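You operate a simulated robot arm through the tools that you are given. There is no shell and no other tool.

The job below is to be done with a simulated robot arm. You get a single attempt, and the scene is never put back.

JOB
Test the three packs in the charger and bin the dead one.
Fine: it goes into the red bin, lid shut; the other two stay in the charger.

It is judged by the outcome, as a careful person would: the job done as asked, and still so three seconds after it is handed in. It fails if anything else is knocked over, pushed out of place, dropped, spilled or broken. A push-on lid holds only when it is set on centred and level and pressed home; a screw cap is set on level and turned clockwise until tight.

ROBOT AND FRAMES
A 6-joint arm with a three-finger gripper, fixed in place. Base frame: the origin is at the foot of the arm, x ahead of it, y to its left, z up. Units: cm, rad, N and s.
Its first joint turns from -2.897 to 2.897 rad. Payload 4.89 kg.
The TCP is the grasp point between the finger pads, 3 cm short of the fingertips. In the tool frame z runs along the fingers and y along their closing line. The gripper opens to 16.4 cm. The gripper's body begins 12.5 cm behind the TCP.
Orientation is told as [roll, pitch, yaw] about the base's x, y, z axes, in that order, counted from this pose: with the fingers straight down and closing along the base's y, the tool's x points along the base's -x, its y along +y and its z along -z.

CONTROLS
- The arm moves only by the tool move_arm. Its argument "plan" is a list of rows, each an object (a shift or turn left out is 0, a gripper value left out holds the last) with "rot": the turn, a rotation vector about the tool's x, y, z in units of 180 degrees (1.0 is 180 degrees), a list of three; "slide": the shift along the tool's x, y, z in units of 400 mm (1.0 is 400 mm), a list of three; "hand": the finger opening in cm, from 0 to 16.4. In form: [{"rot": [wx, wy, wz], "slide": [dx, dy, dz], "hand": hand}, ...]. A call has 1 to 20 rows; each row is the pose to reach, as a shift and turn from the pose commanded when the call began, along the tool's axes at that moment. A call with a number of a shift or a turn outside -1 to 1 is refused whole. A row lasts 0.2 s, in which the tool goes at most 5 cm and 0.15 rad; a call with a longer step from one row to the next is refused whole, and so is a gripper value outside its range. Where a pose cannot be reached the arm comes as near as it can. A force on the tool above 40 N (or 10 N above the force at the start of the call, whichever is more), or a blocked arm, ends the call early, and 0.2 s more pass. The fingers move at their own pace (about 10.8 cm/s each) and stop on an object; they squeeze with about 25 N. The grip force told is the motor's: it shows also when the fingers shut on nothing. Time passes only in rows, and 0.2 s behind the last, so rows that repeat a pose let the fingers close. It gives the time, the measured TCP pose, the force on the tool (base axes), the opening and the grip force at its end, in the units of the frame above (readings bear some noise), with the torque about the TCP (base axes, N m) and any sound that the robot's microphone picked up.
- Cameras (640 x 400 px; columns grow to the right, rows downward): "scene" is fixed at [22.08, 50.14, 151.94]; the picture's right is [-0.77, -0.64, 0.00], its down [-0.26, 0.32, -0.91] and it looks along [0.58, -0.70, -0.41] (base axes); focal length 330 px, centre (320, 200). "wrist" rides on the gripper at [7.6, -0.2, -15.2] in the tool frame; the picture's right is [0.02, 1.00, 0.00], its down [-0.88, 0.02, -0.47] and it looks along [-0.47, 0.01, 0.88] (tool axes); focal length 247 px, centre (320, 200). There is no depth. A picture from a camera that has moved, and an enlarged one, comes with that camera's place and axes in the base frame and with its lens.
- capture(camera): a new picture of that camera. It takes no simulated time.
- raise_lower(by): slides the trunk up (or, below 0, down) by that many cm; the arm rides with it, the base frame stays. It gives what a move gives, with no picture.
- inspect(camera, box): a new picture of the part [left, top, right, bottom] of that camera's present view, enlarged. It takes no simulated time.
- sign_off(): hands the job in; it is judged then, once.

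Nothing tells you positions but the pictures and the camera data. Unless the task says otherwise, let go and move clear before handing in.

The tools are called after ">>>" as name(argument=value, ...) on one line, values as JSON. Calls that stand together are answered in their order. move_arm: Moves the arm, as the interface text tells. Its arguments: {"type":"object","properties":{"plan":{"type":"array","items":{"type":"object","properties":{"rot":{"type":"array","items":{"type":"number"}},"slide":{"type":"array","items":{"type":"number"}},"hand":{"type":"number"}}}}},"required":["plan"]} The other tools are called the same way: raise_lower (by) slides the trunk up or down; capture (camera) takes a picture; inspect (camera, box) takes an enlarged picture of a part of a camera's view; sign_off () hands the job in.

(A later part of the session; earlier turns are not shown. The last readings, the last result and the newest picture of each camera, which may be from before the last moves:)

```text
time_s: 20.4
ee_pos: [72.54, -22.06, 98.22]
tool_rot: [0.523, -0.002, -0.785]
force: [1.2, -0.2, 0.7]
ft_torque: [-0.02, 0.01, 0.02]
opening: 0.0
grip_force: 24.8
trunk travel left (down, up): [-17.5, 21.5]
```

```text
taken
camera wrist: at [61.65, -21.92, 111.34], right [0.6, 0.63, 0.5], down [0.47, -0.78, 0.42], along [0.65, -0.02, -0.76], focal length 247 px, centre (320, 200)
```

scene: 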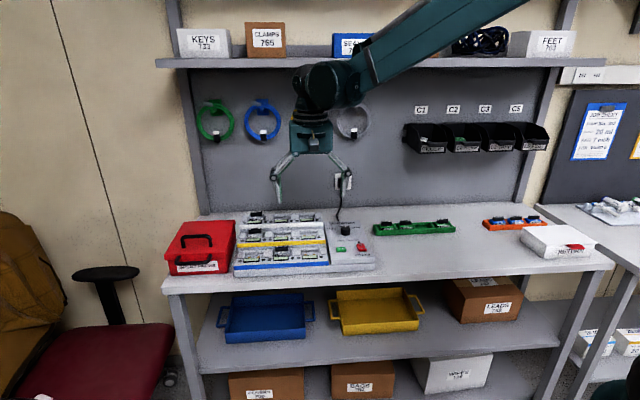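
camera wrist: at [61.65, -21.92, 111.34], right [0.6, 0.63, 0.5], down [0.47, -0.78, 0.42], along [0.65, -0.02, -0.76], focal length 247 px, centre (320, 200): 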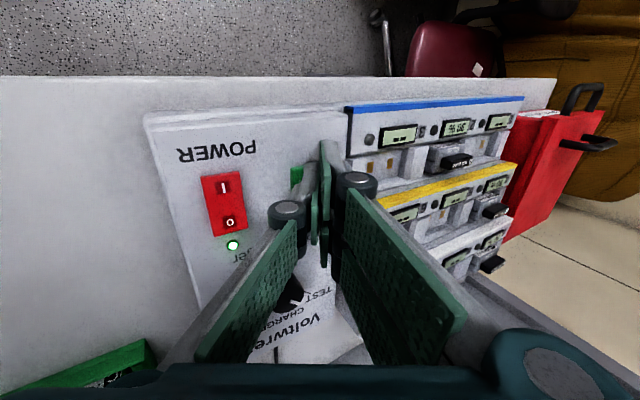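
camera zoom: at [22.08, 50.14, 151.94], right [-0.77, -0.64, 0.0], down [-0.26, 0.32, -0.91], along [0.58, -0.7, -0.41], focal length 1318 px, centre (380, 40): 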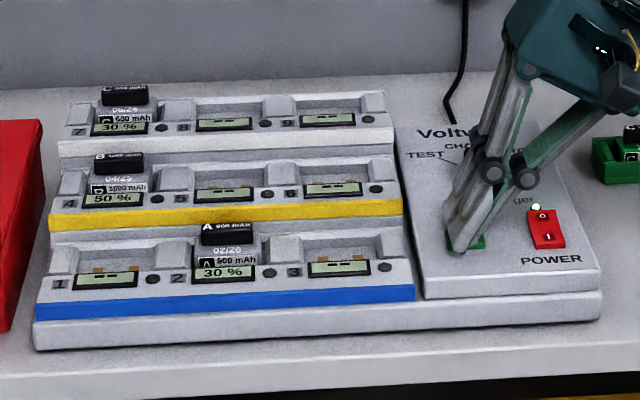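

No contact yet, so I'll continue down in fine steps.

>>> move_arm(plan=[{"slide": [0, -0.0025, 0.0043], "hand": 0}, {"slide": [0, -0.004, 0.0069], "hand": 0}, {"slide": [0, -0.0055, 0.0095], "hand": 0}, {"slide": [0, -0.007, 0.0121], "hand": 0}, {"slide": [0, -0.0085, 0.0147], "hand": 0}])

>>> inspect(camera="scene", box=[225, 190, 385, 290])

>>> inspect(camera="wrist", box=[240, 100, 400, 220])

```text
time_s: 21.6
ee_pos: [72.52, -21.88, 97.6]
tool_rot: [0.524, -0.001, -0.787]
force: [1.8, -4.7, 37.3]
ft_torque: [0.02, -0.18, -0.04]
opening: 0.0
grip_force: 24.8
trunk travel left (down, up): [-17.5, 21.5]
heard: click
```

```text
4.00 times, centred on (305, 240) of scene
camera zoom: at [22.08, 50.14, 151.94], right [-0.77, -0.64, 0.0], down [-0.26, 0.32, -0.91], along [0.58, -0.7, -0.41], focal length 1318 px, centre (380, 40)
```

zoom: 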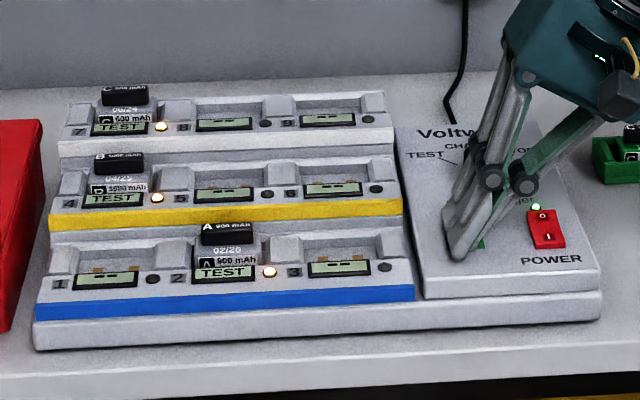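

```text
3.33 times, centred on (320, 160) of wrist
camera zoom: at [61.66, -21.88, 110.73], right [0.6, 0.63, 0.5], down [0.47, -0.78, 0.42], along [0.65, -0.02, -0.76], focal length 823 px, centre (320, 333)
```

zoom: 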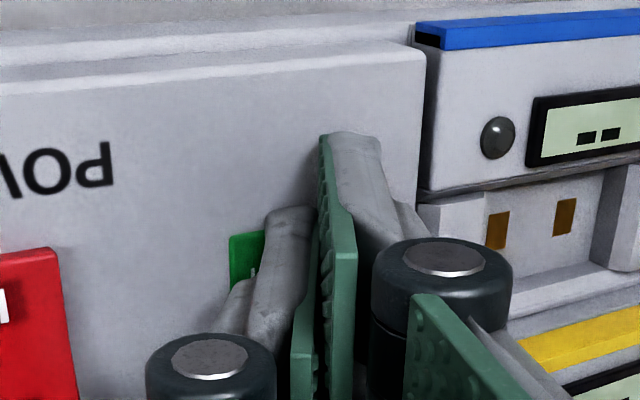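

A click, and the three slots show TEST with amber LEDs. I'll lift away and move across to view the packs and bin while the test runs.

>>> move_arm(plan=[{"slide": [0, 0.025, -0.0433], "hand": 0}, {"slide": [0, 0.075, -0.13], "hand": 0}, {"slide": [0, 0.125, -0.2165], "hand": 0}, {"slide": [0, 0.187, -0.325], "hand": 0}, {"slide": [0, 0.22, -0.381], "rot": [0.042, 0, 0], "hand": 0}, {"slide": [0, 0.22, -0.381], "rot": [0.084, 0, 0], "hand": 0}, {"slide": [0, 0.22, -0.381], "rot": [0.126, 0, 0], "hand": 0}, {"slide": [0, 0.22, -0.381], "rot": [0.1667, 0, 0], "hand": 0}, {"slide": [0, 0.22, -0.381], "rot": [0.1667, 0, 0], "hand": 0}])

>>> inspect(camera="scene", box=[225, 190, 385, 290])

```text
time_s: 23.6
ee_pos: [72.64, -21.87, 115.03]
tool_rot: [-0.002, 0.001, -0.787]
force: [0.9, 0.1, -0.5]
ft_torque: [-0.02, 0.07, 0.02]
opening: 0.0
grip_force: 25.0
trunk travel left (down, up): [-17.5, 21.5]
```

```text
4.00 times, centred on (305, 240) of scene
camera zoom: at [22.08, 50.14, 151.94], right [-0.77, -0.64, 0.0], down [-0.26, 0.32, -0.91], along [0.58, -0.7, -0.41], focal length 1318 px, centre (380, 40)
```

zoom: 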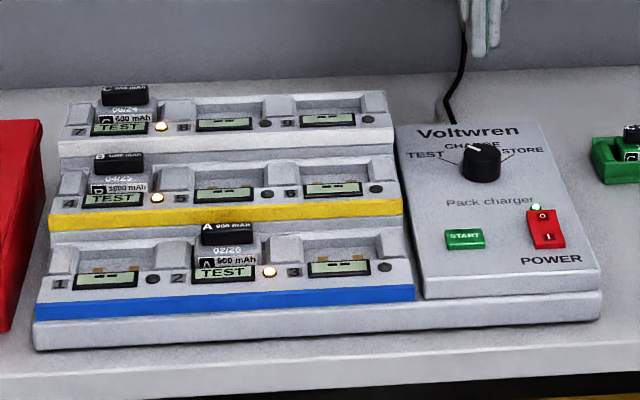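

>>> move_arm(plan=[{"slide": [0.017, 0.115, -0.01], "hand": 4}, {"slide": [0.034, 0.23, -0.02], "hand": 8}, {"slide": [0.051, 0.345, -0.03], "hand": 12}, {"slide": [0.068, 0.46, -0.045], "hand": 14}, {"slide": [0.085, 0.575, -0.06], "hand": 14}, {"slide": [0.102, 0.69, -0.075], "hand": 14}, {"slide": [0.12, 0.8, -0.075], "hand": 14}, {"slide": [0.12, 0.8, -0.075], "hand": 14}])

>>> capture(camera="wrist")

>>> capture(camera="scene")

```text
time_s: 25.4
ee_pos: [91.84, 4.3, 118.23]
tool_rot: [0.001, 0.0, -0.785]
force: [0.4, 0.2, -1.1]
ft_torque: [-0.11, 0.11, -0.01]
opening: 14.0
grip_force: 0.1
trunk travel left (down, up): [-17.5, 21.5]
```

```text
taken
camera wrist: at [86.38, 9.62, 133.43], right [0.69, 0.72, 0.0], down [0.64, -0.61, 0.47], along [0.34, -0.33, -0.88], focal length 247 px, centre (320, 200)
```

wrist: 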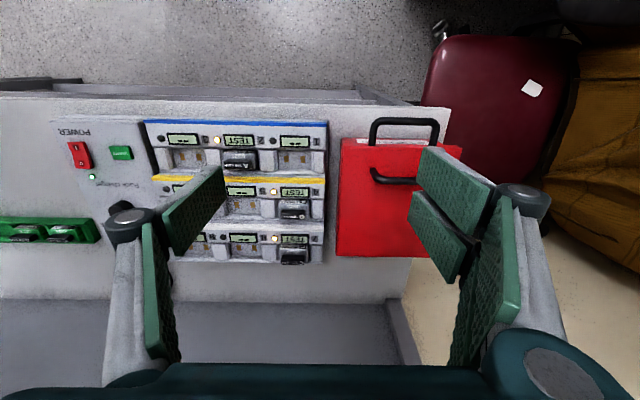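

```text
taken
```

scene: 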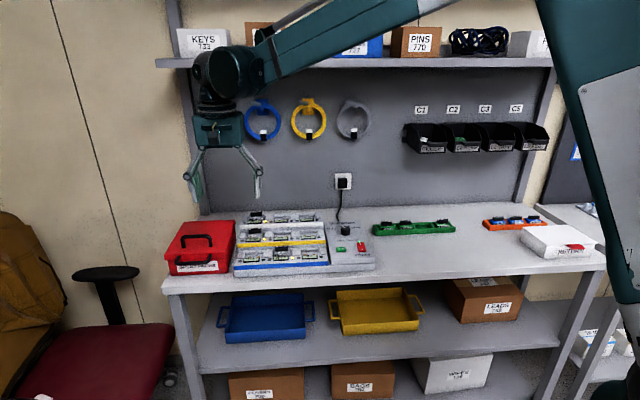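

>>> inspect(camera="wrist", box=[320, 100, 480, 280])

>>> inspect(camera="wrist", box=[140, 110, 340, 275])

>>> inspect(camera="scene", box=[160, 200, 250, 285])

```text
2.22 times, centred on (400, 190) of wrist
camera zoom: at [86.38, 9.62, 133.43], right [0.69, 0.72, 0.0], down [0.64, -0.61, 0.47], along [0.34, -0.33, -0.88], focal length 549 px, centre (142, 222)
```

zoom: 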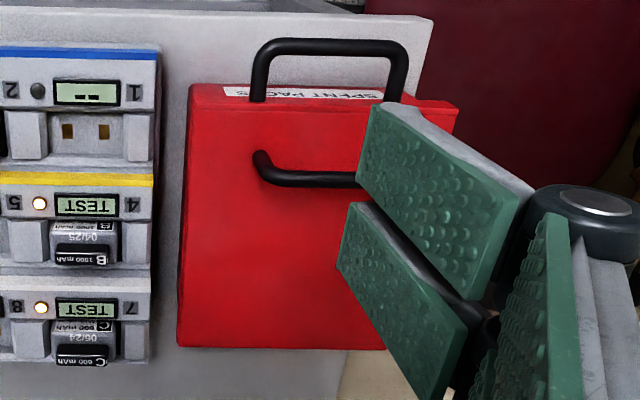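

```text
2.42 times, centred on (240, 192) of wrist
camera zoom: at [86.38, 9.62, 133.43], right [0.69, 0.72, 0.0], down [0.64, -0.61, 0.47], along [0.34, -0.33, -0.88], focal length 599 px, centre (514, 218)
```

zoom: 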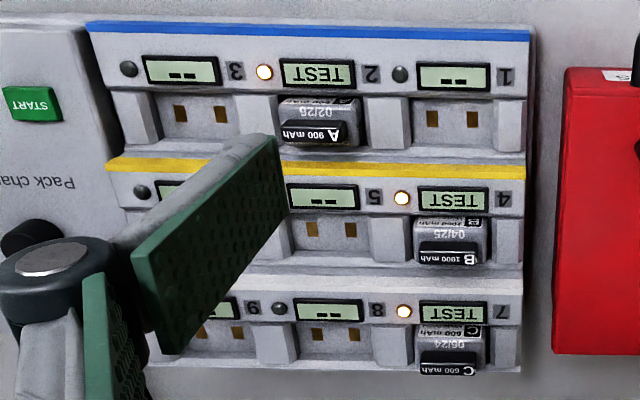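

```text
4.71 times, centred on (205, 242) of scene
camera zoom: at [22.08, 50.14, 151.94], right [-0.77, -0.64, 0.0], down [-0.26, 0.32, -0.91], along [0.58, -0.7, -0.41], focal length 1551 px, centre (861, 0)
```

zoom: 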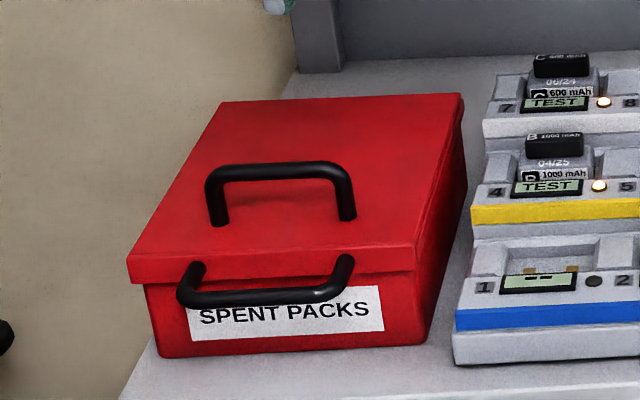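

The lid (U 71–87.5, N 63–83) has its handles near the front edge, so it looks hinged at the back. The front bar is at about U=79.8, N=60.4, z=97.8. While the test runs I'll swing the tool to point forward for that front handle.

>>> move_arm(plan=[{"slide": [0.033, 0.011, 0.014], "rot": [-0.0288, -0.0192, 0.0302], "hand": 14}, {"slide": [0.066, 0.022, 0.028], "rot": [-0.0576, -0.0385, 0.0604], "hand": 12}, {"slide": [0.099, 0.033, 0.042], "rot": [-0.0863, -0.0577, 0.0906], "hand": 10}, {"slide": [0.132, 0.044, 0.056], "rot": [-0.1151, -0.0769, 0.1208], "hand": 8}, {"slide": [0.165, 0.055, 0.07], "rot": [-0.1439, -0.0962, 0.151], "hand": 6}, {"slide": [0.198, 0.066, 0.085], "rot": [-0.1727, -0.1154, 0.1811], "hand": 6}, {"slide": [0.231, 0.077, 0.099], "rot": [-0.2015, -0.1347, 0.2113], "hand": 6}, {"slide": [0.264, 0.088, 0.113], "rot": [-0.2303, -0.1539, 0.2415], "hand": 6}, {"slide": [0.297, 0.099, 0.127], "rot": [-0.259, -0.1731, 0.2717], "hand": 6}, {"slide": [0.33, 0.11, 0.141], "rot": [-0.2878, -0.1924, 0.3019], "hand": 6}, {"slide": [0.363, 0.121, 0.155], "rot": [-0.3166, -0.2116, 0.3321], "hand": 6}, {"slide": [0.363, 0.121, 0.155], "rot": [-0.3166, -0.2116, 0.3321], "hand": 6}])

>>> capture(camera="wrist")

>>> capture(camera="scene")

>>> inspect(camera="scene", box=[225, 200, 385, 290])

```text
time_s: 28.0
ee_pos: [84.97, 17.76, 111.81]
tool_rot: [1.137, -0.001, -1.966]
force: [0.0, -0.5, -1.1]
ft_torque: [-0.02, 0.04, -0.05]
opening: 6.03
grip_force: 0.0
trunk travel left (down, up): [-17.5, 21.5]
```

```text
taken
camera wrist: at [75.03, 30.28, 118.12], right [0.4, -0.14, 0.91], down [-0.73, -0.65, 0.22], along [0.56, -0.74, -0.36], focal length 247 px, centre (320, 200)
```

wrist: 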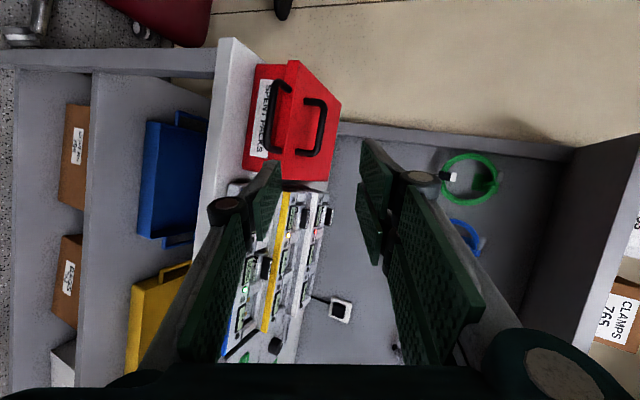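

```text
taken
```

scene: 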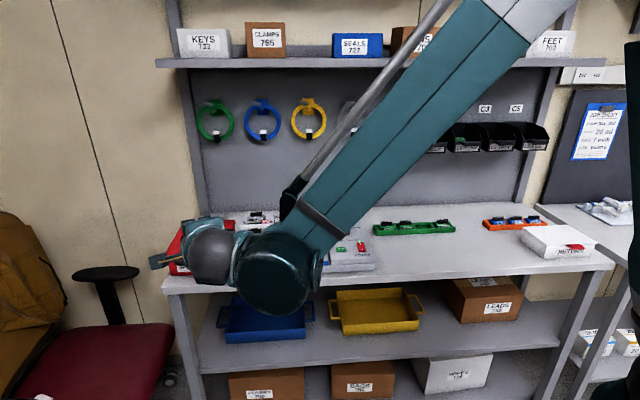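

```text
4.00 times, centred on (305, 245) of scene
camera zoom: at [22.08, 50.14, 151.94], right [-0.77, -0.64, 0.0], down [-0.26, 0.32, -0.91], along [0.58, -0.7, -0.41], focal length 1318 px, centre (380, 20)
```

zoom: 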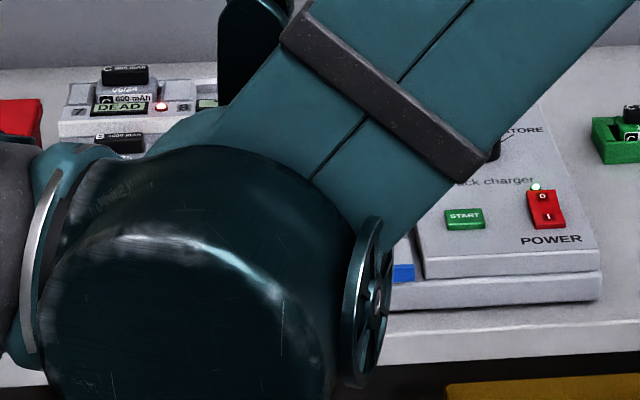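

Slot 7 (pack C, 600 mAh) reads DEAD. I'll check the other displays and study the handles from this side view.

>>> inspect(camera="wrist", box=[230, 50, 360, 190])

>>> inspect(camera="wrist", box=[220, 170, 360, 370])

```text
2.86 times, centred on (295, 120) of wrist
camera zoom: at [75.03, 30.28, 118.12], right [0.4, -0.14, 0.91], down [-0.73, -0.65, 0.22], along [0.56, -0.74, -0.36], focal length 706 px, centre (391, 429)
```

zoom: 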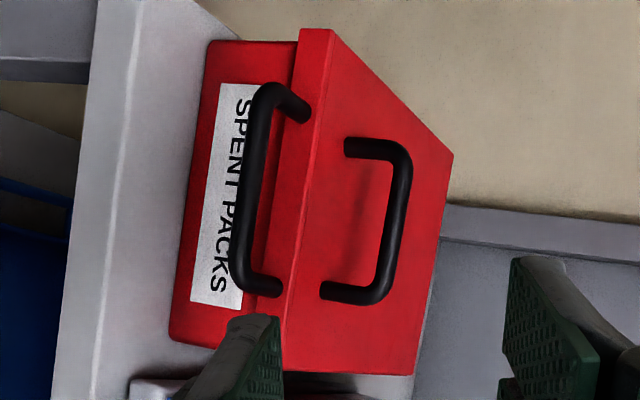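

```text
2.00 times, centred on (290, 270) of wrist
camera zoom: at [75.03, 30.28, 118.12], right [0.4, -0.14, 0.91], down [-0.73, -0.65, 0.22], along [0.56, -0.74, -0.36], focal length 494 px, centre (380, 60)
```

zoom: 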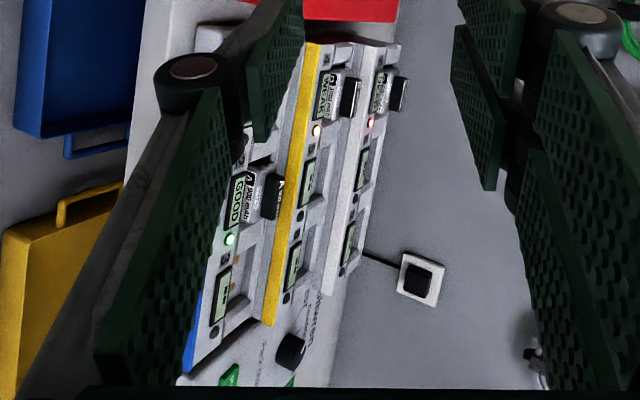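

Results: A is GOOD, B is WEAK and C is DEAD, so pack C (slot 7) goes in the bin. Both handles are on the lid, so I'll slide the lower finger under the front bar to raise it.

>>> move_arm(plan=[{"slide": [0.016, -0.04, 0.08], "hand": 5}, {"slide": [0.032, -0.08, 0.16], "hand": 5}, {"slide": [0.048, -0.118, 0.238], "hand": 5}, {"slide": [0.048, -0.118, 0.3], "hand": 5}, {"slide": [0.048, -0.118, 0.35], "hand": 5}, {"slide": [0.048, -0.118, 0.35], "hand": 5}])

>>> capture(camera="wrist")

>>> inspect(camera="scene", box=[120, 180, 300, 300])

```text
time_s: 29.4
ee_pos: [95.52, 15.32, 101.61]
tool_rot: [1.135, -0.001, -1.964]
force: [1.8, -0.3, -0.2]
ft_torque: [0.0, -0.02, 0.01]
opening: 4.99
grip_force: 0.0
trunk travel left (down, up): [-17.5, 21.5]
```

```text
taken
camera wrist: at [85.66, 27.82, 107.87], right [0.4, -0.14, 0.91], down [-0.73, -0.65, 0.22], along [0.56, -0.74, -0.36], focal length 247 px, centre (320, 200)
```

wrist: 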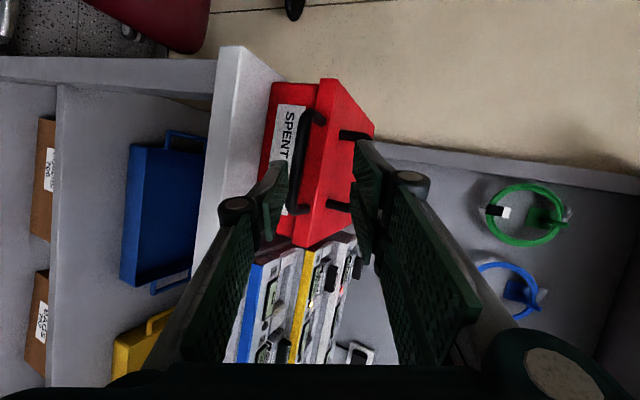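

```text
3.33 times, centred on (210, 240) of scene
camera zoom: at [22.08, 50.14, 151.94], right [-0.77, -0.64, 0.0], down [-0.26, 0.32, -0.91], along [0.58, -0.7, -0.41], focal length 1099 px, centre (687, 67)
```

zoom: 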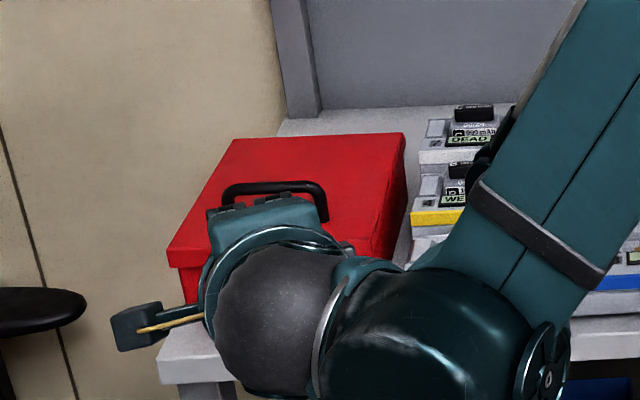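

>>> inspect(camera="wrist", box=[240, 70, 400, 250])

```text
2.22 times, centred on (320, 160) of wrist
camera zoom: at [85.66, 27.82, 107.87], right [0.4, -0.14, 0.91], down [-0.73, -0.65, 0.22], along [0.56, -0.74, -0.36], focal length 549 px, centre (320, 289)
```

zoom: 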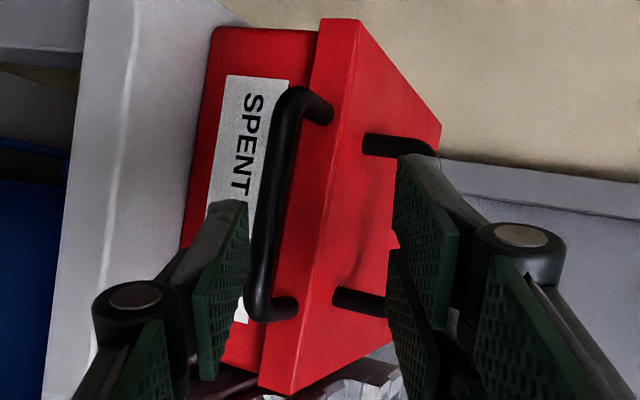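

>>> move_arm(plan=[{"slide": [0, 0, 0.0], "hand": 5.8}, {"slide": [0, 0, 0.03], "hand": 5.8}, {"slide": [0, 0, 0.06], "hand": 5.8}, {"slide": [0, 0, 0.085], "hand": 5.8}, {"slide": [0, 0, 0.094], "hand": 5.8}])

>>> inspect(camera="wrist", box=[240, 70, 400, 250])

```text
time_s: 30.6
ee_pos: [98.59, 14.22, 100.13]
tool_rot: [1.134, 0.0, -1.963]
force: [0.5, 0.3, 0.8]
ft_torque: [-0.02, 0.03, 0.0]
opening: 5.79
grip_force: 0.1
trunk travel left (down, up): [-17.5, 21.5]
```

```text
2.22 times, centred on (320, 160) of wrist
camera zoom: at [88.84, 26.64, 106.34], right [0.4, -0.14, 0.91], down [-0.73, -0.65, 0.22], along [0.56, -0.74, -0.36], focal length 549 px, centre (320, 289)
```

zoom: 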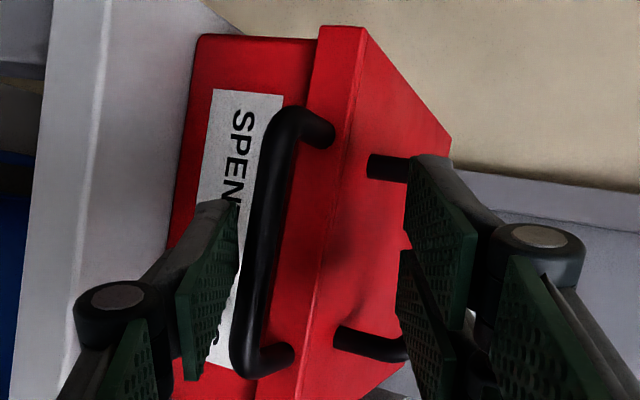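

>>> move_arm(plan=[{"slide": [0, 0.0113, -0.0053], "hand": 5.8}, {"slide": [-0.0005, 0.0232, -0.0095], "hand": 5.8}, {"slide": [-0.001, 0.035, -0.0138], "hand": 5.8}, {"slide": [-0.0014, 0.0468, -0.018], "hand": 5.8}, {"slide": [-0.0019, 0.0586, -0.0222], "hand": 5.8}, {"slide": [-0.0024, 0.0704, -0.0265], "hand": 5.8}])

>>> capture(camera="wrist")

>>> inspect(camera="scene", box=[120, 180, 300, 300])

```text
time_s: 31.4
ee_pos: [98.74, 14.22, 101.02]
tool_rot: [1.13, 0.003, -1.966]
force: [-1.9, 4.1, -35.4]
ft_torque: [0.57, 0.13, -0.28]
opening: 7.04
grip_force: 15.7
trunk travel left (down, up): [-17.5, 21.5]
stopped in row 3: the force on the tool passed its limit at 44 N (the readings are from after the stop); the commanded pose is now the measured one
```

```text
taken
camera wrist: at [88.91, 26.63, 107.36], right [0.4, -0.15, 0.9], down [-0.73, -0.65, 0.22], along [0.56, -0.74, -0.37], focal length 247 px, centre (320, 200)
```

wrist: 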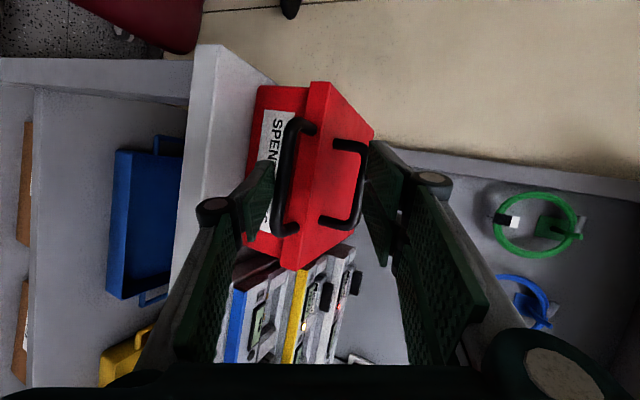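

```text
3.33 times, centred on (210, 240) of scene
camera zoom: at [22.08, 50.14, 151.94], right [-0.77, -0.64, 0.0], down [-0.26, 0.32, -0.91], along [0.58, -0.7, -0.41], focal length 1099 px, centre (687, 67)
```

zoom: 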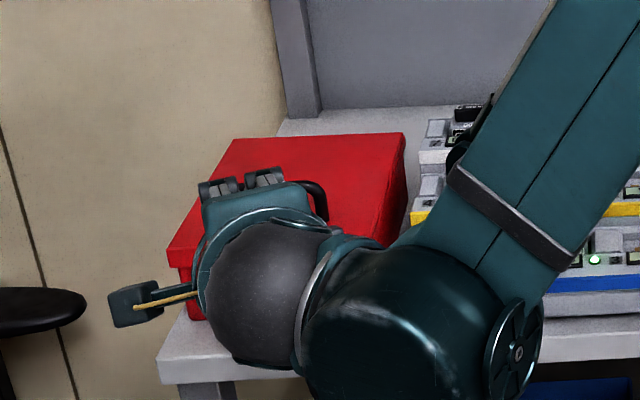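

>>> inspect(camera="wrist", box=[230, 70, 390, 270])

```text
2.00 times, centred on (310, 170) of wrist
camera zoom: at [88.91, 26.63, 107.36], right [0.4, -0.15, 0.9], down [-0.73, -0.65, 0.22], along [0.56, -0.74, -0.37], focal length 494 px, centre (340, 260)
```

zoom: 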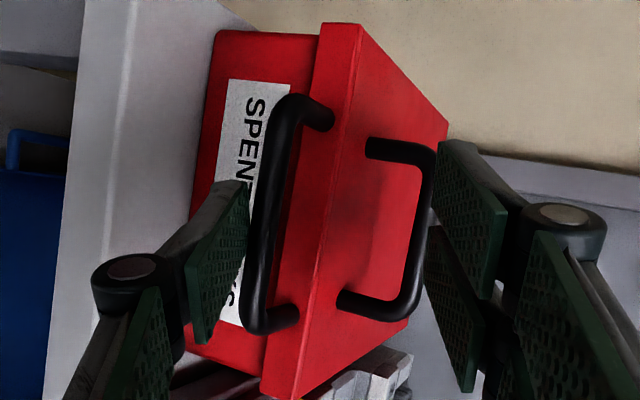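

The bar took about 35 N upward and the lid didn't move. I'll unload, back off and look closer at how the lid is attached before forcing anything.

>>> move_arm(plan=[{"slide": [0, -0.0226, 0.0106], "hand": 7}, {"slide": [0, -0.034, 0.0159], "hand": 7}, {"slide": [0, -0.034, -0.03], "hand": 7}, {"slide": [0, -0.034, -0.1], "hand": 7}, {"slide": [0, -0.034, -0.2], "hand": 7}, {"slide": [0, 0.05, -0.28], "hand": 7}, {"slide": [0, 0.15, -0.36], "hand": 7}, {"slide": [0, 0.25, -0.42], "hand": 7}, {"slide": [0, 0.35, -0.45], "hand": 7}, {"slide": [0, 0.35, -0.45], "hand": 7}])

>>> capture(camera="wrist")

>>> capture(camera="scene")

```text
refused: row 7 steps farther than a row can; nothing moved
```

```text
taken
camera wrist: at [88.91, 26.63, 107.36], right [0.4, -0.15, 0.9], down [-0.73, -0.65, 0.22], along [0.56, -0.74, -0.37], focal length 247 px, centre (320, 200)
```

wrist: 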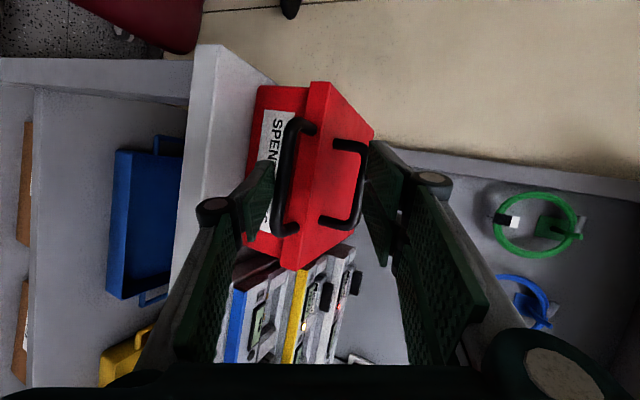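

```text
taken
```

scene: 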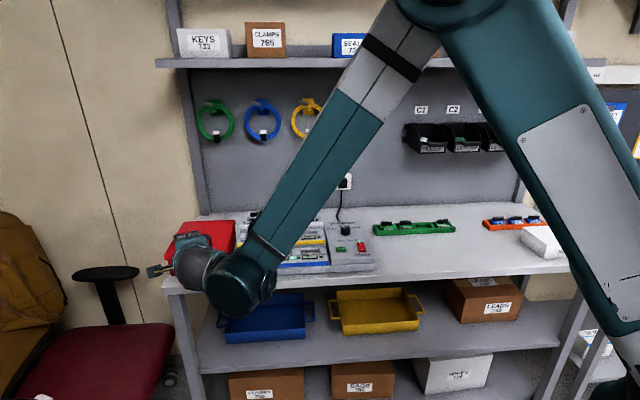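

>>> move_arm(plan=[{"slide": [0, -0.0226, 0.0106], "hand": 7}, {"slide": [0, -0.034, 0.0159], "hand": 7}, {"slide": [0, -0.034, -0.03], "hand": 7}, {"slide": [0, -0.034, -0.1], "hand": 7}, {"slide": [0, -0.034, -0.2], "hand": 7}, {"slide": [0, 0.05, -0.25], "hand": 7}, {"slide": [0, 0.13, -0.3], "hand": 7}, {"slide": [0, 0.21, -0.35], "hand": 7}, {"slide": [0, 0.29, -0.4], "hand": 7}, {"slide": [0, 0.36, -0.44], "hand": 7}, {"slide": [0, 0.36, -0.44], "hand": 7}])

>>> capture(camera="wrist")

>>> inspect(camera="scene", box=[150, 200, 250, 290])

```text
time_s: 33.8
ee_pos: [89.49, 17.9, 121.78]
tool_rot: [1.133, 0.002, -1.965]
force: [0.7, -0.5, 1.1]
ft_torque: [0.01, 0.01, 0.04]
opening: 6.99
grip_force: 0.1
trunk travel left (down, up): [-17.5, 21.5]
```

```text
taken
camera wrist: at [79.66, 30.41, 127.99], right [0.4, -0.14, 0.91], down [-0.73, -0.65, 0.22], along [0.56, -0.74, -0.37], focal length 247 px, centre (320, 200)
```

wrist: 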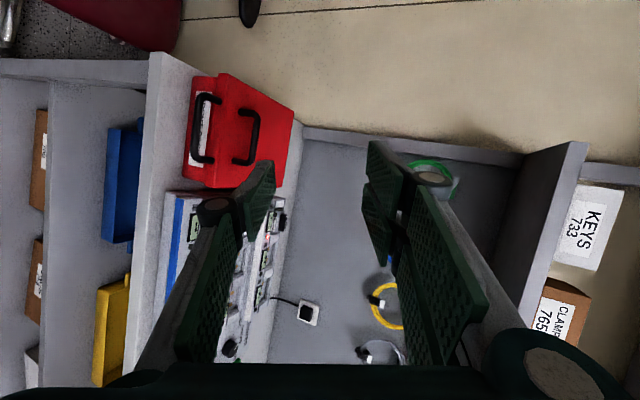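

```text
4.44 times, centred on (200, 245) of scene
camera zoom: at [22.08, 50.14, 151.94], right [-0.77, -0.64, 0.0], down [-0.26, 0.32, -0.91], along [0.58, -0.7, -0.41], focal length 1465 px, centre (853, 0)
```

zoom: 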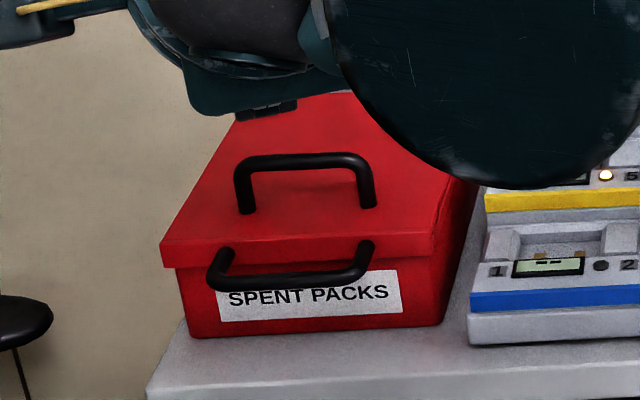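

>>> inspect(camera="wrist", box=[170, 60, 320, 200])

```text
2.86 times, centred on (245, 130) of wrist
camera zoom: at [79.66, 30.41, 127.99], right [0.4, -0.14, 0.91], down [-0.73, -0.65, 0.22], along [0.56, -0.74, -0.37], focal length 706 px, centre (534, 400)
```

zoom: 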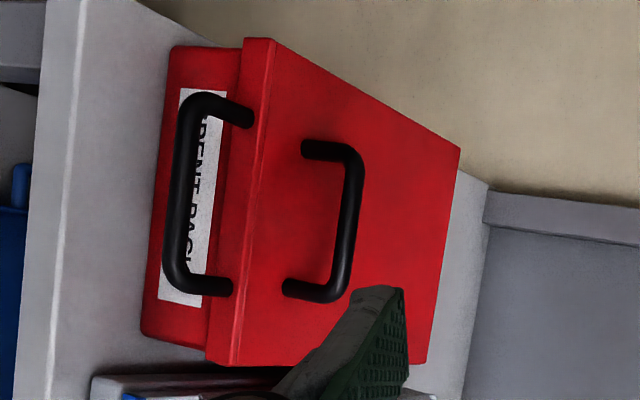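

Measured on the lid, the top handle sits 3 cm from the front edge (U≈80.3, N≈66.9, z≈102.9), so the lid should hinge at the back. The front bar may well belong to the bin body. I'll hook the single lower finger under the top bar instead and try a gentle lift.

>>> move_arm(plan=[{"slide": [-0.014, -0.052, 0.084], "hand": 5}, {"slide": [-0.027, -0.103, 0.168], "hand": 5}, {"slide": [-0.04, -0.155, 0.252], "hand": 5}, {"slide": [-0.054, -0.206, 0.336], "hand": 5}, {"slide": [-0.054, -0.206, 0.4], "hand": 5}, {"slide": [-0.054, -0.206, 0.436], "hand": 5}, {"slide": [-0.054, -0.206, 0.436], "hand": 5}])

>>> inspect(camera="wrist", box=[230, 60, 410, 230])

>>> inspect(camera="scene", box=[120, 180, 300, 300])

```text
time_s: 35.4
ee_pos: [100.01, 11.19, 106.82]
tool_rot: [1.132, 0.002, -1.963]
force: [-0.4, 0.1, -0.5]
ft_torque: [-0.03, -0.02, -0.04]
opening: 4.99
grip_force: 0.2
trunk travel left (down, up): [-17.5, 21.5]
```

```text
2.35 times, centred on (320, 145) of wrist
camera zoom: at [90.16, 23.62, 113.1], right [0.4, -0.14, 0.91], down [-0.73, -0.65, 0.22], along [0.56, -0.74, -0.37], focal length 581 px, centre (320, 329)
```

zoom: 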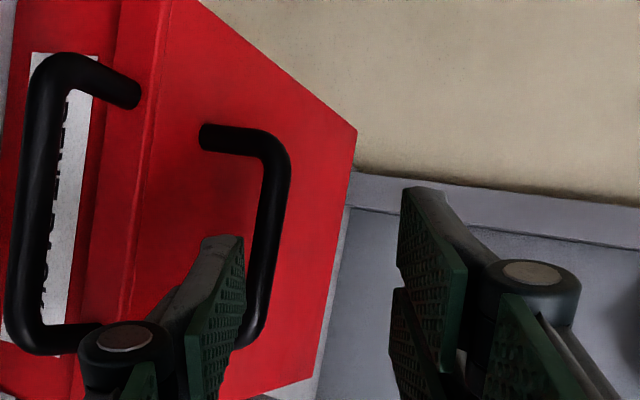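

```text
3.33 times, centred on (210, 240) of scene
camera zoom: at [22.08, 50.14, 151.94], right [-0.77, -0.64, 0.0], down [-0.26, 0.32, -0.91], along [0.58, -0.7, -0.41], focal length 1099 px, centre (687, 67)
```

zoom: 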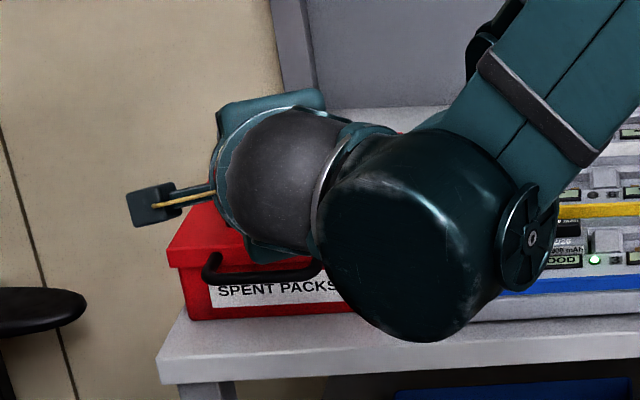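

>>> move_arm(plan=[{"slide": [0, 0, 0.04], "hand": 5}, {"slide": [0, 0, 0.075], "hand": 5}, {"slide": [0, 0, 0.098], "hand": 5}, {"slide": [0, 0, 0.098], "hand": 5}])

>>> inspect(camera="wrist", box=[230, 60, 410, 230])

```text
time_s: 36.2
ee_pos: [103.01, 9.96, 105.31]
tool_rot: [1.133, 0.002, -1.961]
force: [-20.2, 12.4, 2.6]
ft_torque: [0.46, 0.63, -0.27]
opening: 5.51
grip_force: 5.1
trunk travel left (down, up): [-17.5, 21.5]
stopped in row 4: the force on the tool passed its limit at 45 N (the readings are from after the stop); the commanded pose is now the measured one
```

```text
2.35 times, centred on (320, 145) of wrist
camera zoom: at [93.11, 22.53, 111.67], right [0.4, -0.14, 0.91], down [-0.72, -0.65, 0.22], along [0.56, -0.74, -0.37], focal length 581 px, centre (320, 329)
```

zoom: 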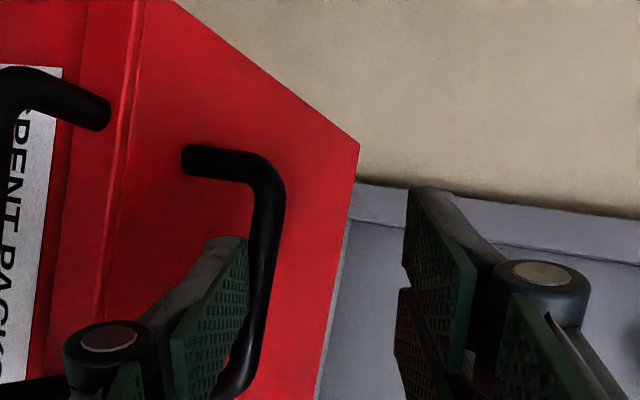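

The fingertip caught the bar. I'll back off, lower that finger by opening a little more, and check the bin hasn't shifted.

>>> move_arm(plan=[{"slide": [0, 0, -0.04], "hand": 5}, {"slide": [0, 0, -0.075], "hand": 6.4}, {"slide": [0, 0, -0.075], "hand": 6.4}])

>>> capture(camera="wrist")

>>> inspect(camera="wrist", box=[230, 60, 410, 230])

>>> inspect(camera="scene", box=[120, 180, 300, 300])

```text
time_s: 37.0
ee_pos: [100.55, 11.14, 106.56]
tool_rot: [1.13, 0.001, -1.963]
force: [0.3, -0.8, 0.2]
ft_torque: [0.03, 0.01, 0.0]
opening: 6.41
grip_force: 0.1
trunk travel left (down, up): [-17.5, 21.5]
```

```text
taken
camera wrist: at [90.76, 23.46, 112.84], right [0.4, -0.14, 0.9], down [-0.72, -0.65, 0.22], along [0.56, -0.74, -0.37], focal length 247 px, centre (320, 200)
```

wrist: 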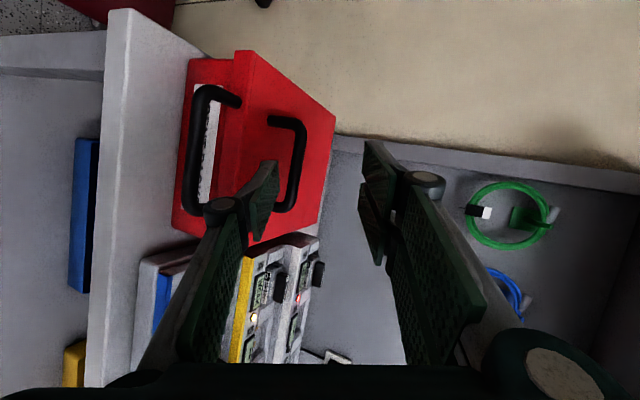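

```text
2.35 times, centred on (320, 145) of wrist
camera zoom: at [90.76, 23.46, 112.84], right [0.4, -0.14, 0.9], down [-0.72, -0.65, 0.22], along [0.56, -0.74, -0.37], focal length 581 px, centre (320, 329)
```

zoom: 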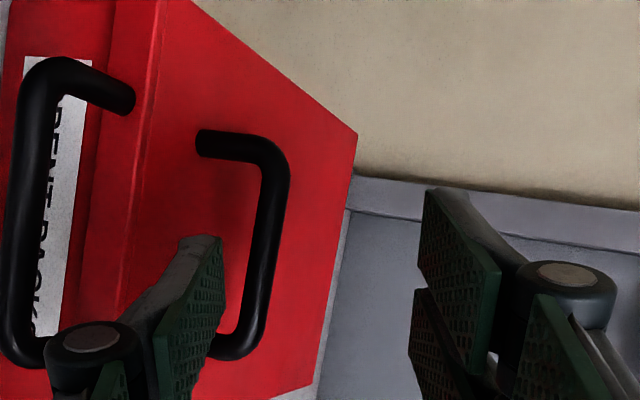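

```text
3.33 times, centred on (210, 240) of scene
camera zoom: at [22.08, 50.14, 151.94], right [-0.77, -0.64, 0.0], down [-0.26, 0.32, -0.91], along [0.58, -0.7, -0.41], focal length 1099 px, centre (687, 67)
```

zoom: 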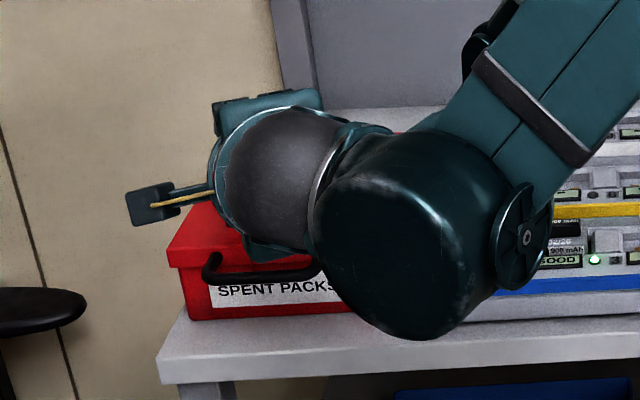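

>>> move_arm(plan=[{"slide": [0, 0, 0.03], "hand": 6.4}, {"slide": [0, 0, 0.055], "hand": 6.4}, {"slide": [0, 0, 0.075], "hand": 6.4}, {"slide": [0, 0, 0.09], "hand": 6.4}, {"slide": [0, 0, 0.09], "hand": 6.4}])

>>> inspect(camera="wrist", box=[230, 60, 410, 230])

```text
time_s: 38.2
ee_pos: [103.75, 9.58, 105.09]
tool_rot: [1.131, 0.002, -1.964]
force: [-0.2, 0.1, -0.6]
ft_torque: [-0.02, 0.02, -0.04]
opening: 6.38
grip_force: 0.0
trunk travel left (down, up): [-17.5, 21.5]
```

```text
2.35 times, centred on (320, 145) of wrist
camera zoom: at [93.85, 22.11, 111.37], right [0.4, -0.14, 0.9], down [-0.72, -0.65, 0.22], along [0.56, -0.74, -0.37], focal length 581 px, centre (320, 329)
```

zoom: 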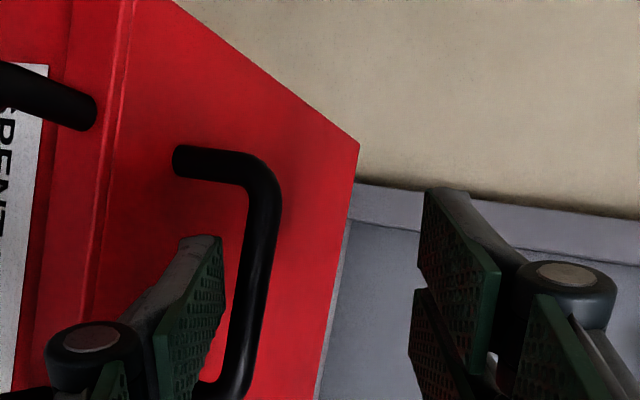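

The finger is now through the loop without contact. I'll lift gently.

>>> move_arm(plan=[{"slide": [0, 0.0113, -0.0053], "hand": 6.4}, {"slide": [0, 0.0204, -0.0095], "hand": 6.4}, {"slide": [0, 0.0295, -0.0137], "hand": 6.4}, {"slide": [0, 0.0385, -0.018], "hand": 6.4}, {"slide": [0, 0.0476, -0.0222], "hand": 6.4}, {"slide": [0, 0.0567, -0.0264], "hand": 6.4}])

>>> capture(camera="wrist")

>>> inspect(camera="scene", box=[120, 180, 300, 300])

```text
time_s: 39.6
ee_pos: [103.64, 9.58, 107.48]
tool_rot: [1.129, -0.001, -1.963]
force: [0.5, -0.5, -0.8]
ft_torque: [0.01, -0.02, -0.01]
opening: 6.36
grip_force: 0.1
trunk travel left (down, up): [-17.5, 21.5]
```

```text
taken
camera wrist: at [93.77, 22.03, 113.86], right [0.4, -0.14, 0.9], down [-0.73, -0.65, 0.22], along [0.56, -0.74, -0.37], focal length 247 px, centre (320, 200)
```

wrist: 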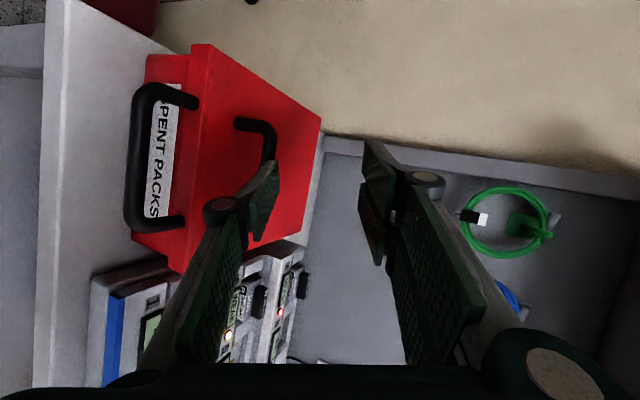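

```text
3.33 times, centred on (210, 240) of scene
camera zoom: at [22.08, 50.14, 151.94], right [-0.77, -0.64, 0.0], down [-0.26, 0.32, -0.91], along [0.58, -0.7, -0.41], focal length 1099 px, centre (687, 67)
```

zoom: 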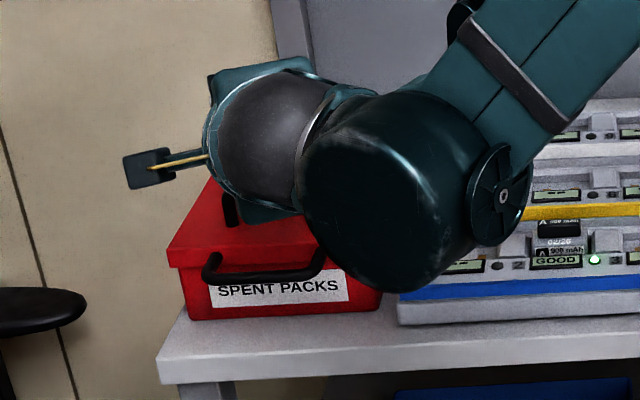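

>>> inspect(camera="wrist", box=[220, 90, 340, 230])

```text
2.86 times, centred on (280, 160) of wrist
camera zoom: at [93.77, 22.03, 113.86], right [0.4, -0.14, 0.9], down [-0.73, -0.65, 0.22], along [0.56, -0.74, -0.37], focal length 706 px, centre (434, 314)
```

zoom: 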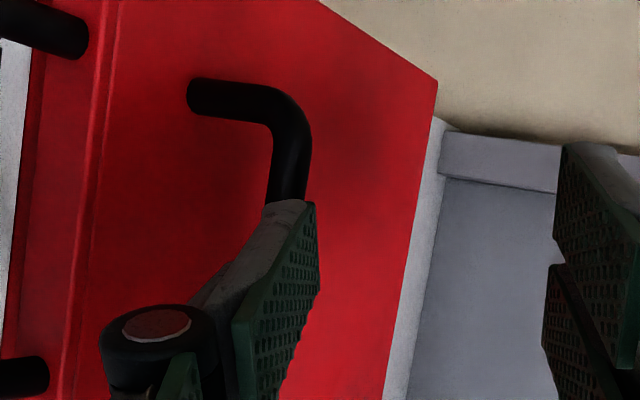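

The finger passed just in front of the bar. Re-triangulating puts the bar about 1.5 cm deeper and 1 cm lower (N≈68.5, z≈101.6). I'll back off, lower and re-insert.

>>> move_arm(plan=[{"slide": [0, 0, -0.06], "hand": 6.4}, {"slide": [-0.0135, -0.0567, -0.06], "hand": 6.4}, {"slide": [-0.0135, -0.0567, -0.02], "hand": 6.4}, {"slide": [-0.0135, -0.0567, 0.015], "hand": 6.4}, {"slide": [-0.0135, -0.0567, 0.04], "hand": 6.4}, {"slide": [-0.0135, -0.0567, 0.063], "hand": 6.4}, {"slide": [-0.0135, -0.0567, 0.063], "hand": 6.4}])

>>> inspect(camera="wrist", box=[220, 60, 400, 230])

```text
time_s: 41.2
ee_pos: [104.75, 8.71, 104.32]
tool_rot: [1.132, 0.003, -1.963]
force: [0.4, 0.1, 0.4]
ft_torque: [0.0, -0.03, -0.01]
opening: 6.4
grip_force: 0.0
trunk travel left (down, up): [-17.5, 21.5]
```

```text
2.35 times, centred on (310, 145) of wrist
camera zoom: at [94.82, 21.09, 110.76], right [0.4, -0.14, 0.9], down [-0.72, -0.65, 0.22], along [0.56, -0.74, -0.37], focal length 581 px, centre (344, 329)
```

zoom: 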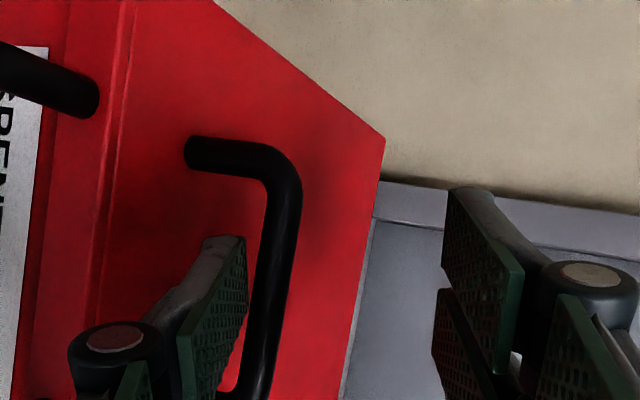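

>>> move_arm(plan=[{"slide": [0, 0.0091, -0.0042], "hand": 6.4}, {"slide": [0, 0.0159, -0.0074], "hand": 6.4}, {"slide": [0, 0.0227, -0.0106], "hand": 6.4}, {"slide": [0, 0.0295, -0.0137], "hand": 6.4}, {"slide": [0, 0.0363, -0.017], "hand": 6.4}, {"slide": [0, 0.043, -0.02], "hand": 6.4}])

>>> inspect(camera="wrist", box=[220, 60, 400, 230])

>>> inspect(camera="scene", box=[120, 180, 300, 300])

```text
time_s: 42.2
ee_pos: [104.83, 8.82, 105.15]
tool_rot: [1.127, 0.003, -1.964]
force: [-0.8, 3.1, -34.3]
ft_torque: [0.43, -0.21, -0.25]
opening: 7.64
grip_force: 15.0
trunk travel left (down, up): [-17.5, 21.5]
stopped in row 4: the force on the tool passed its limit at 43 N (the readings are from after the stop); the commanded pose is now the measured one
```

```text
2.35 times, centred on (310, 145) of wrist
camera zoom: at [94.92, 21.2, 111.67], right [0.4, -0.15, 0.9], down [-0.72, -0.65, 0.22], along [0.56, -0.74, -0.37], focal length 581 px, centre (344, 329)
```

zoom: 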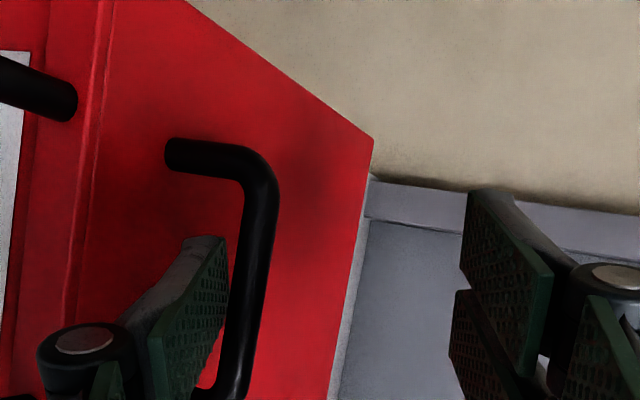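

```text
3.33 times, centred on (210, 240) of scene
camera zoom: at [22.08, 50.14, 151.94], right [-0.77, -0.64, 0.0], down [-0.26, 0.32, -0.91], along [0.58, -0.7, -0.41], focal length 1099 px, centre (687, 67)
```

zoom: 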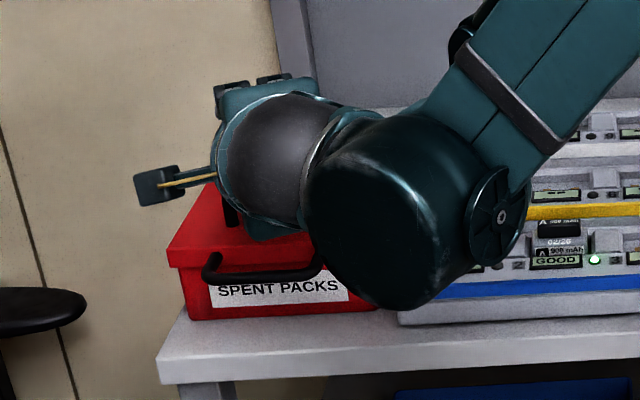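

The top bar also holds firm at 34 N upward, and earlier it resisted 45 N towards the back, with the bin unmoved. So this may be a sliding lid rather than a hinged one. I'll pinch the top bar and try a gentle pull forward.

>>> move_arm(plan=[{"slide": [0, -0.02, 0], "hand": 6.0}, {"slide": [0, -0.03, 0], "hand": 5.2}, {"slide": [0, -0.045, 0], "hand": 4.0}, {"slide": [0, -0.06, 0], "hand": 2.8}, {"slide": [0, -0.075, 0], "hand": 1.6}, {"slide": [0, -0.075, 0], "hand": 0.6}, {"slide": [0, -0.075, 0], "hand": 0.6}])

>>> inspect(camera="wrist", box=[220, 60, 400, 230])

```text
time_s: 43.8
ee_pos: [103.51, 9.26, 102.7]
tool_rot: [1.129, 0.002, -1.964]
force: [-7.4, 7.8, -32.4]
ft_torque: [0.57, 0.2, -0.18]
opening: 2.0
grip_force: 16.9
trunk travel left (down, up): [-17.5, 21.5]
```

```text
2.35 times, centred on (310, 145) of wrist
camera zoom: at [93.63, 21.66, 109.14], right [0.4, -0.15, 0.9], down [-0.72, -0.65, 0.22], along [0.56, -0.74, -0.37], focal length 581 px, centre (344, 329)
```

zoom: 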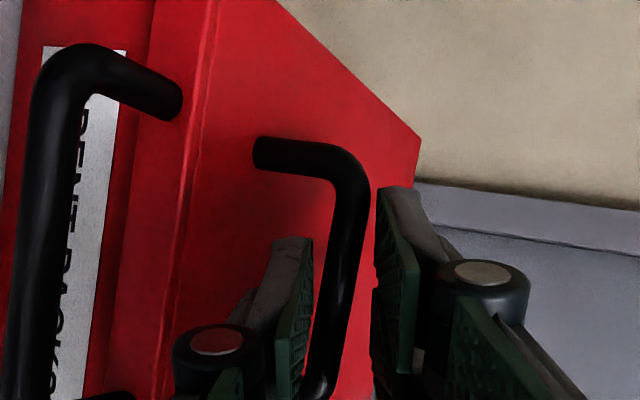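

>>> move_arm(plan=[{"slide": [0, -0.008, 0], "hand": 0.6}, {"slide": [0, -0.015, 0], "hand": 0.6}, {"slide": [0, -0.02, 0], "hand": 0.6}, {"slide": [0, -0.02, 0], "hand": 0.6}])

>>> inspect(camera="wrist", box=[220, 60, 400, 230])

```text
time_s: 44.6
ee_pos: [103.21, 9.42, 102.69]
tool_rot: [1.137, 0.004, -1.959]
force: [-0.5, -1.4, 25.0]
ft_torque: [1.39, -1.9, -0.97]
opening: 1.75
grip_force: 44.7
trunk travel left (down, up): [-17.5, 21.5]
stopped in row 4: the force on the tool passed its limit at 48 N (the readings are from after the stop); the commanded pose is now the measured one
```

```text
2.35 times, centred on (310, 145) of wrist
camera zoom: at [93.29, 21.85, 108.91], right [0.4, -0.14, 0.91], down [-0.72, -0.66, 0.21], along [0.56, -0.74, -0.36], focal length 581 px, centre (344, 329)
```

zoom: 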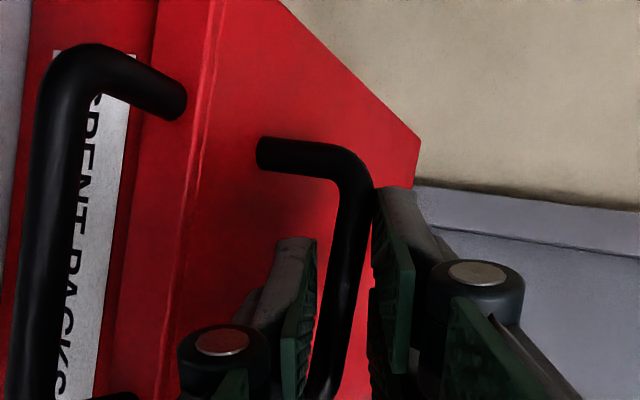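

>>> move_arm(plan=[{"slide": [0, 0.004, -0.002], "hand": 0.6}, {"slide": [0, 0.007, -0.003], "hand": 0.6}, {"slide": [0, 0.007, -0.003], "hand": 0.6}])

```text
time_s: 45.4
ee_pos: [103.31, 9.3, 102.7]
tool_rot: [1.133, 0.002, -1.962]
force: [-6.4, -5.5, -6.4]
ft_torque: [1.44, -1.23, -0.59]
opening: 1.76
grip_force: 45.7
trunk travel left (down, up): [-17.5, 21.5]
```

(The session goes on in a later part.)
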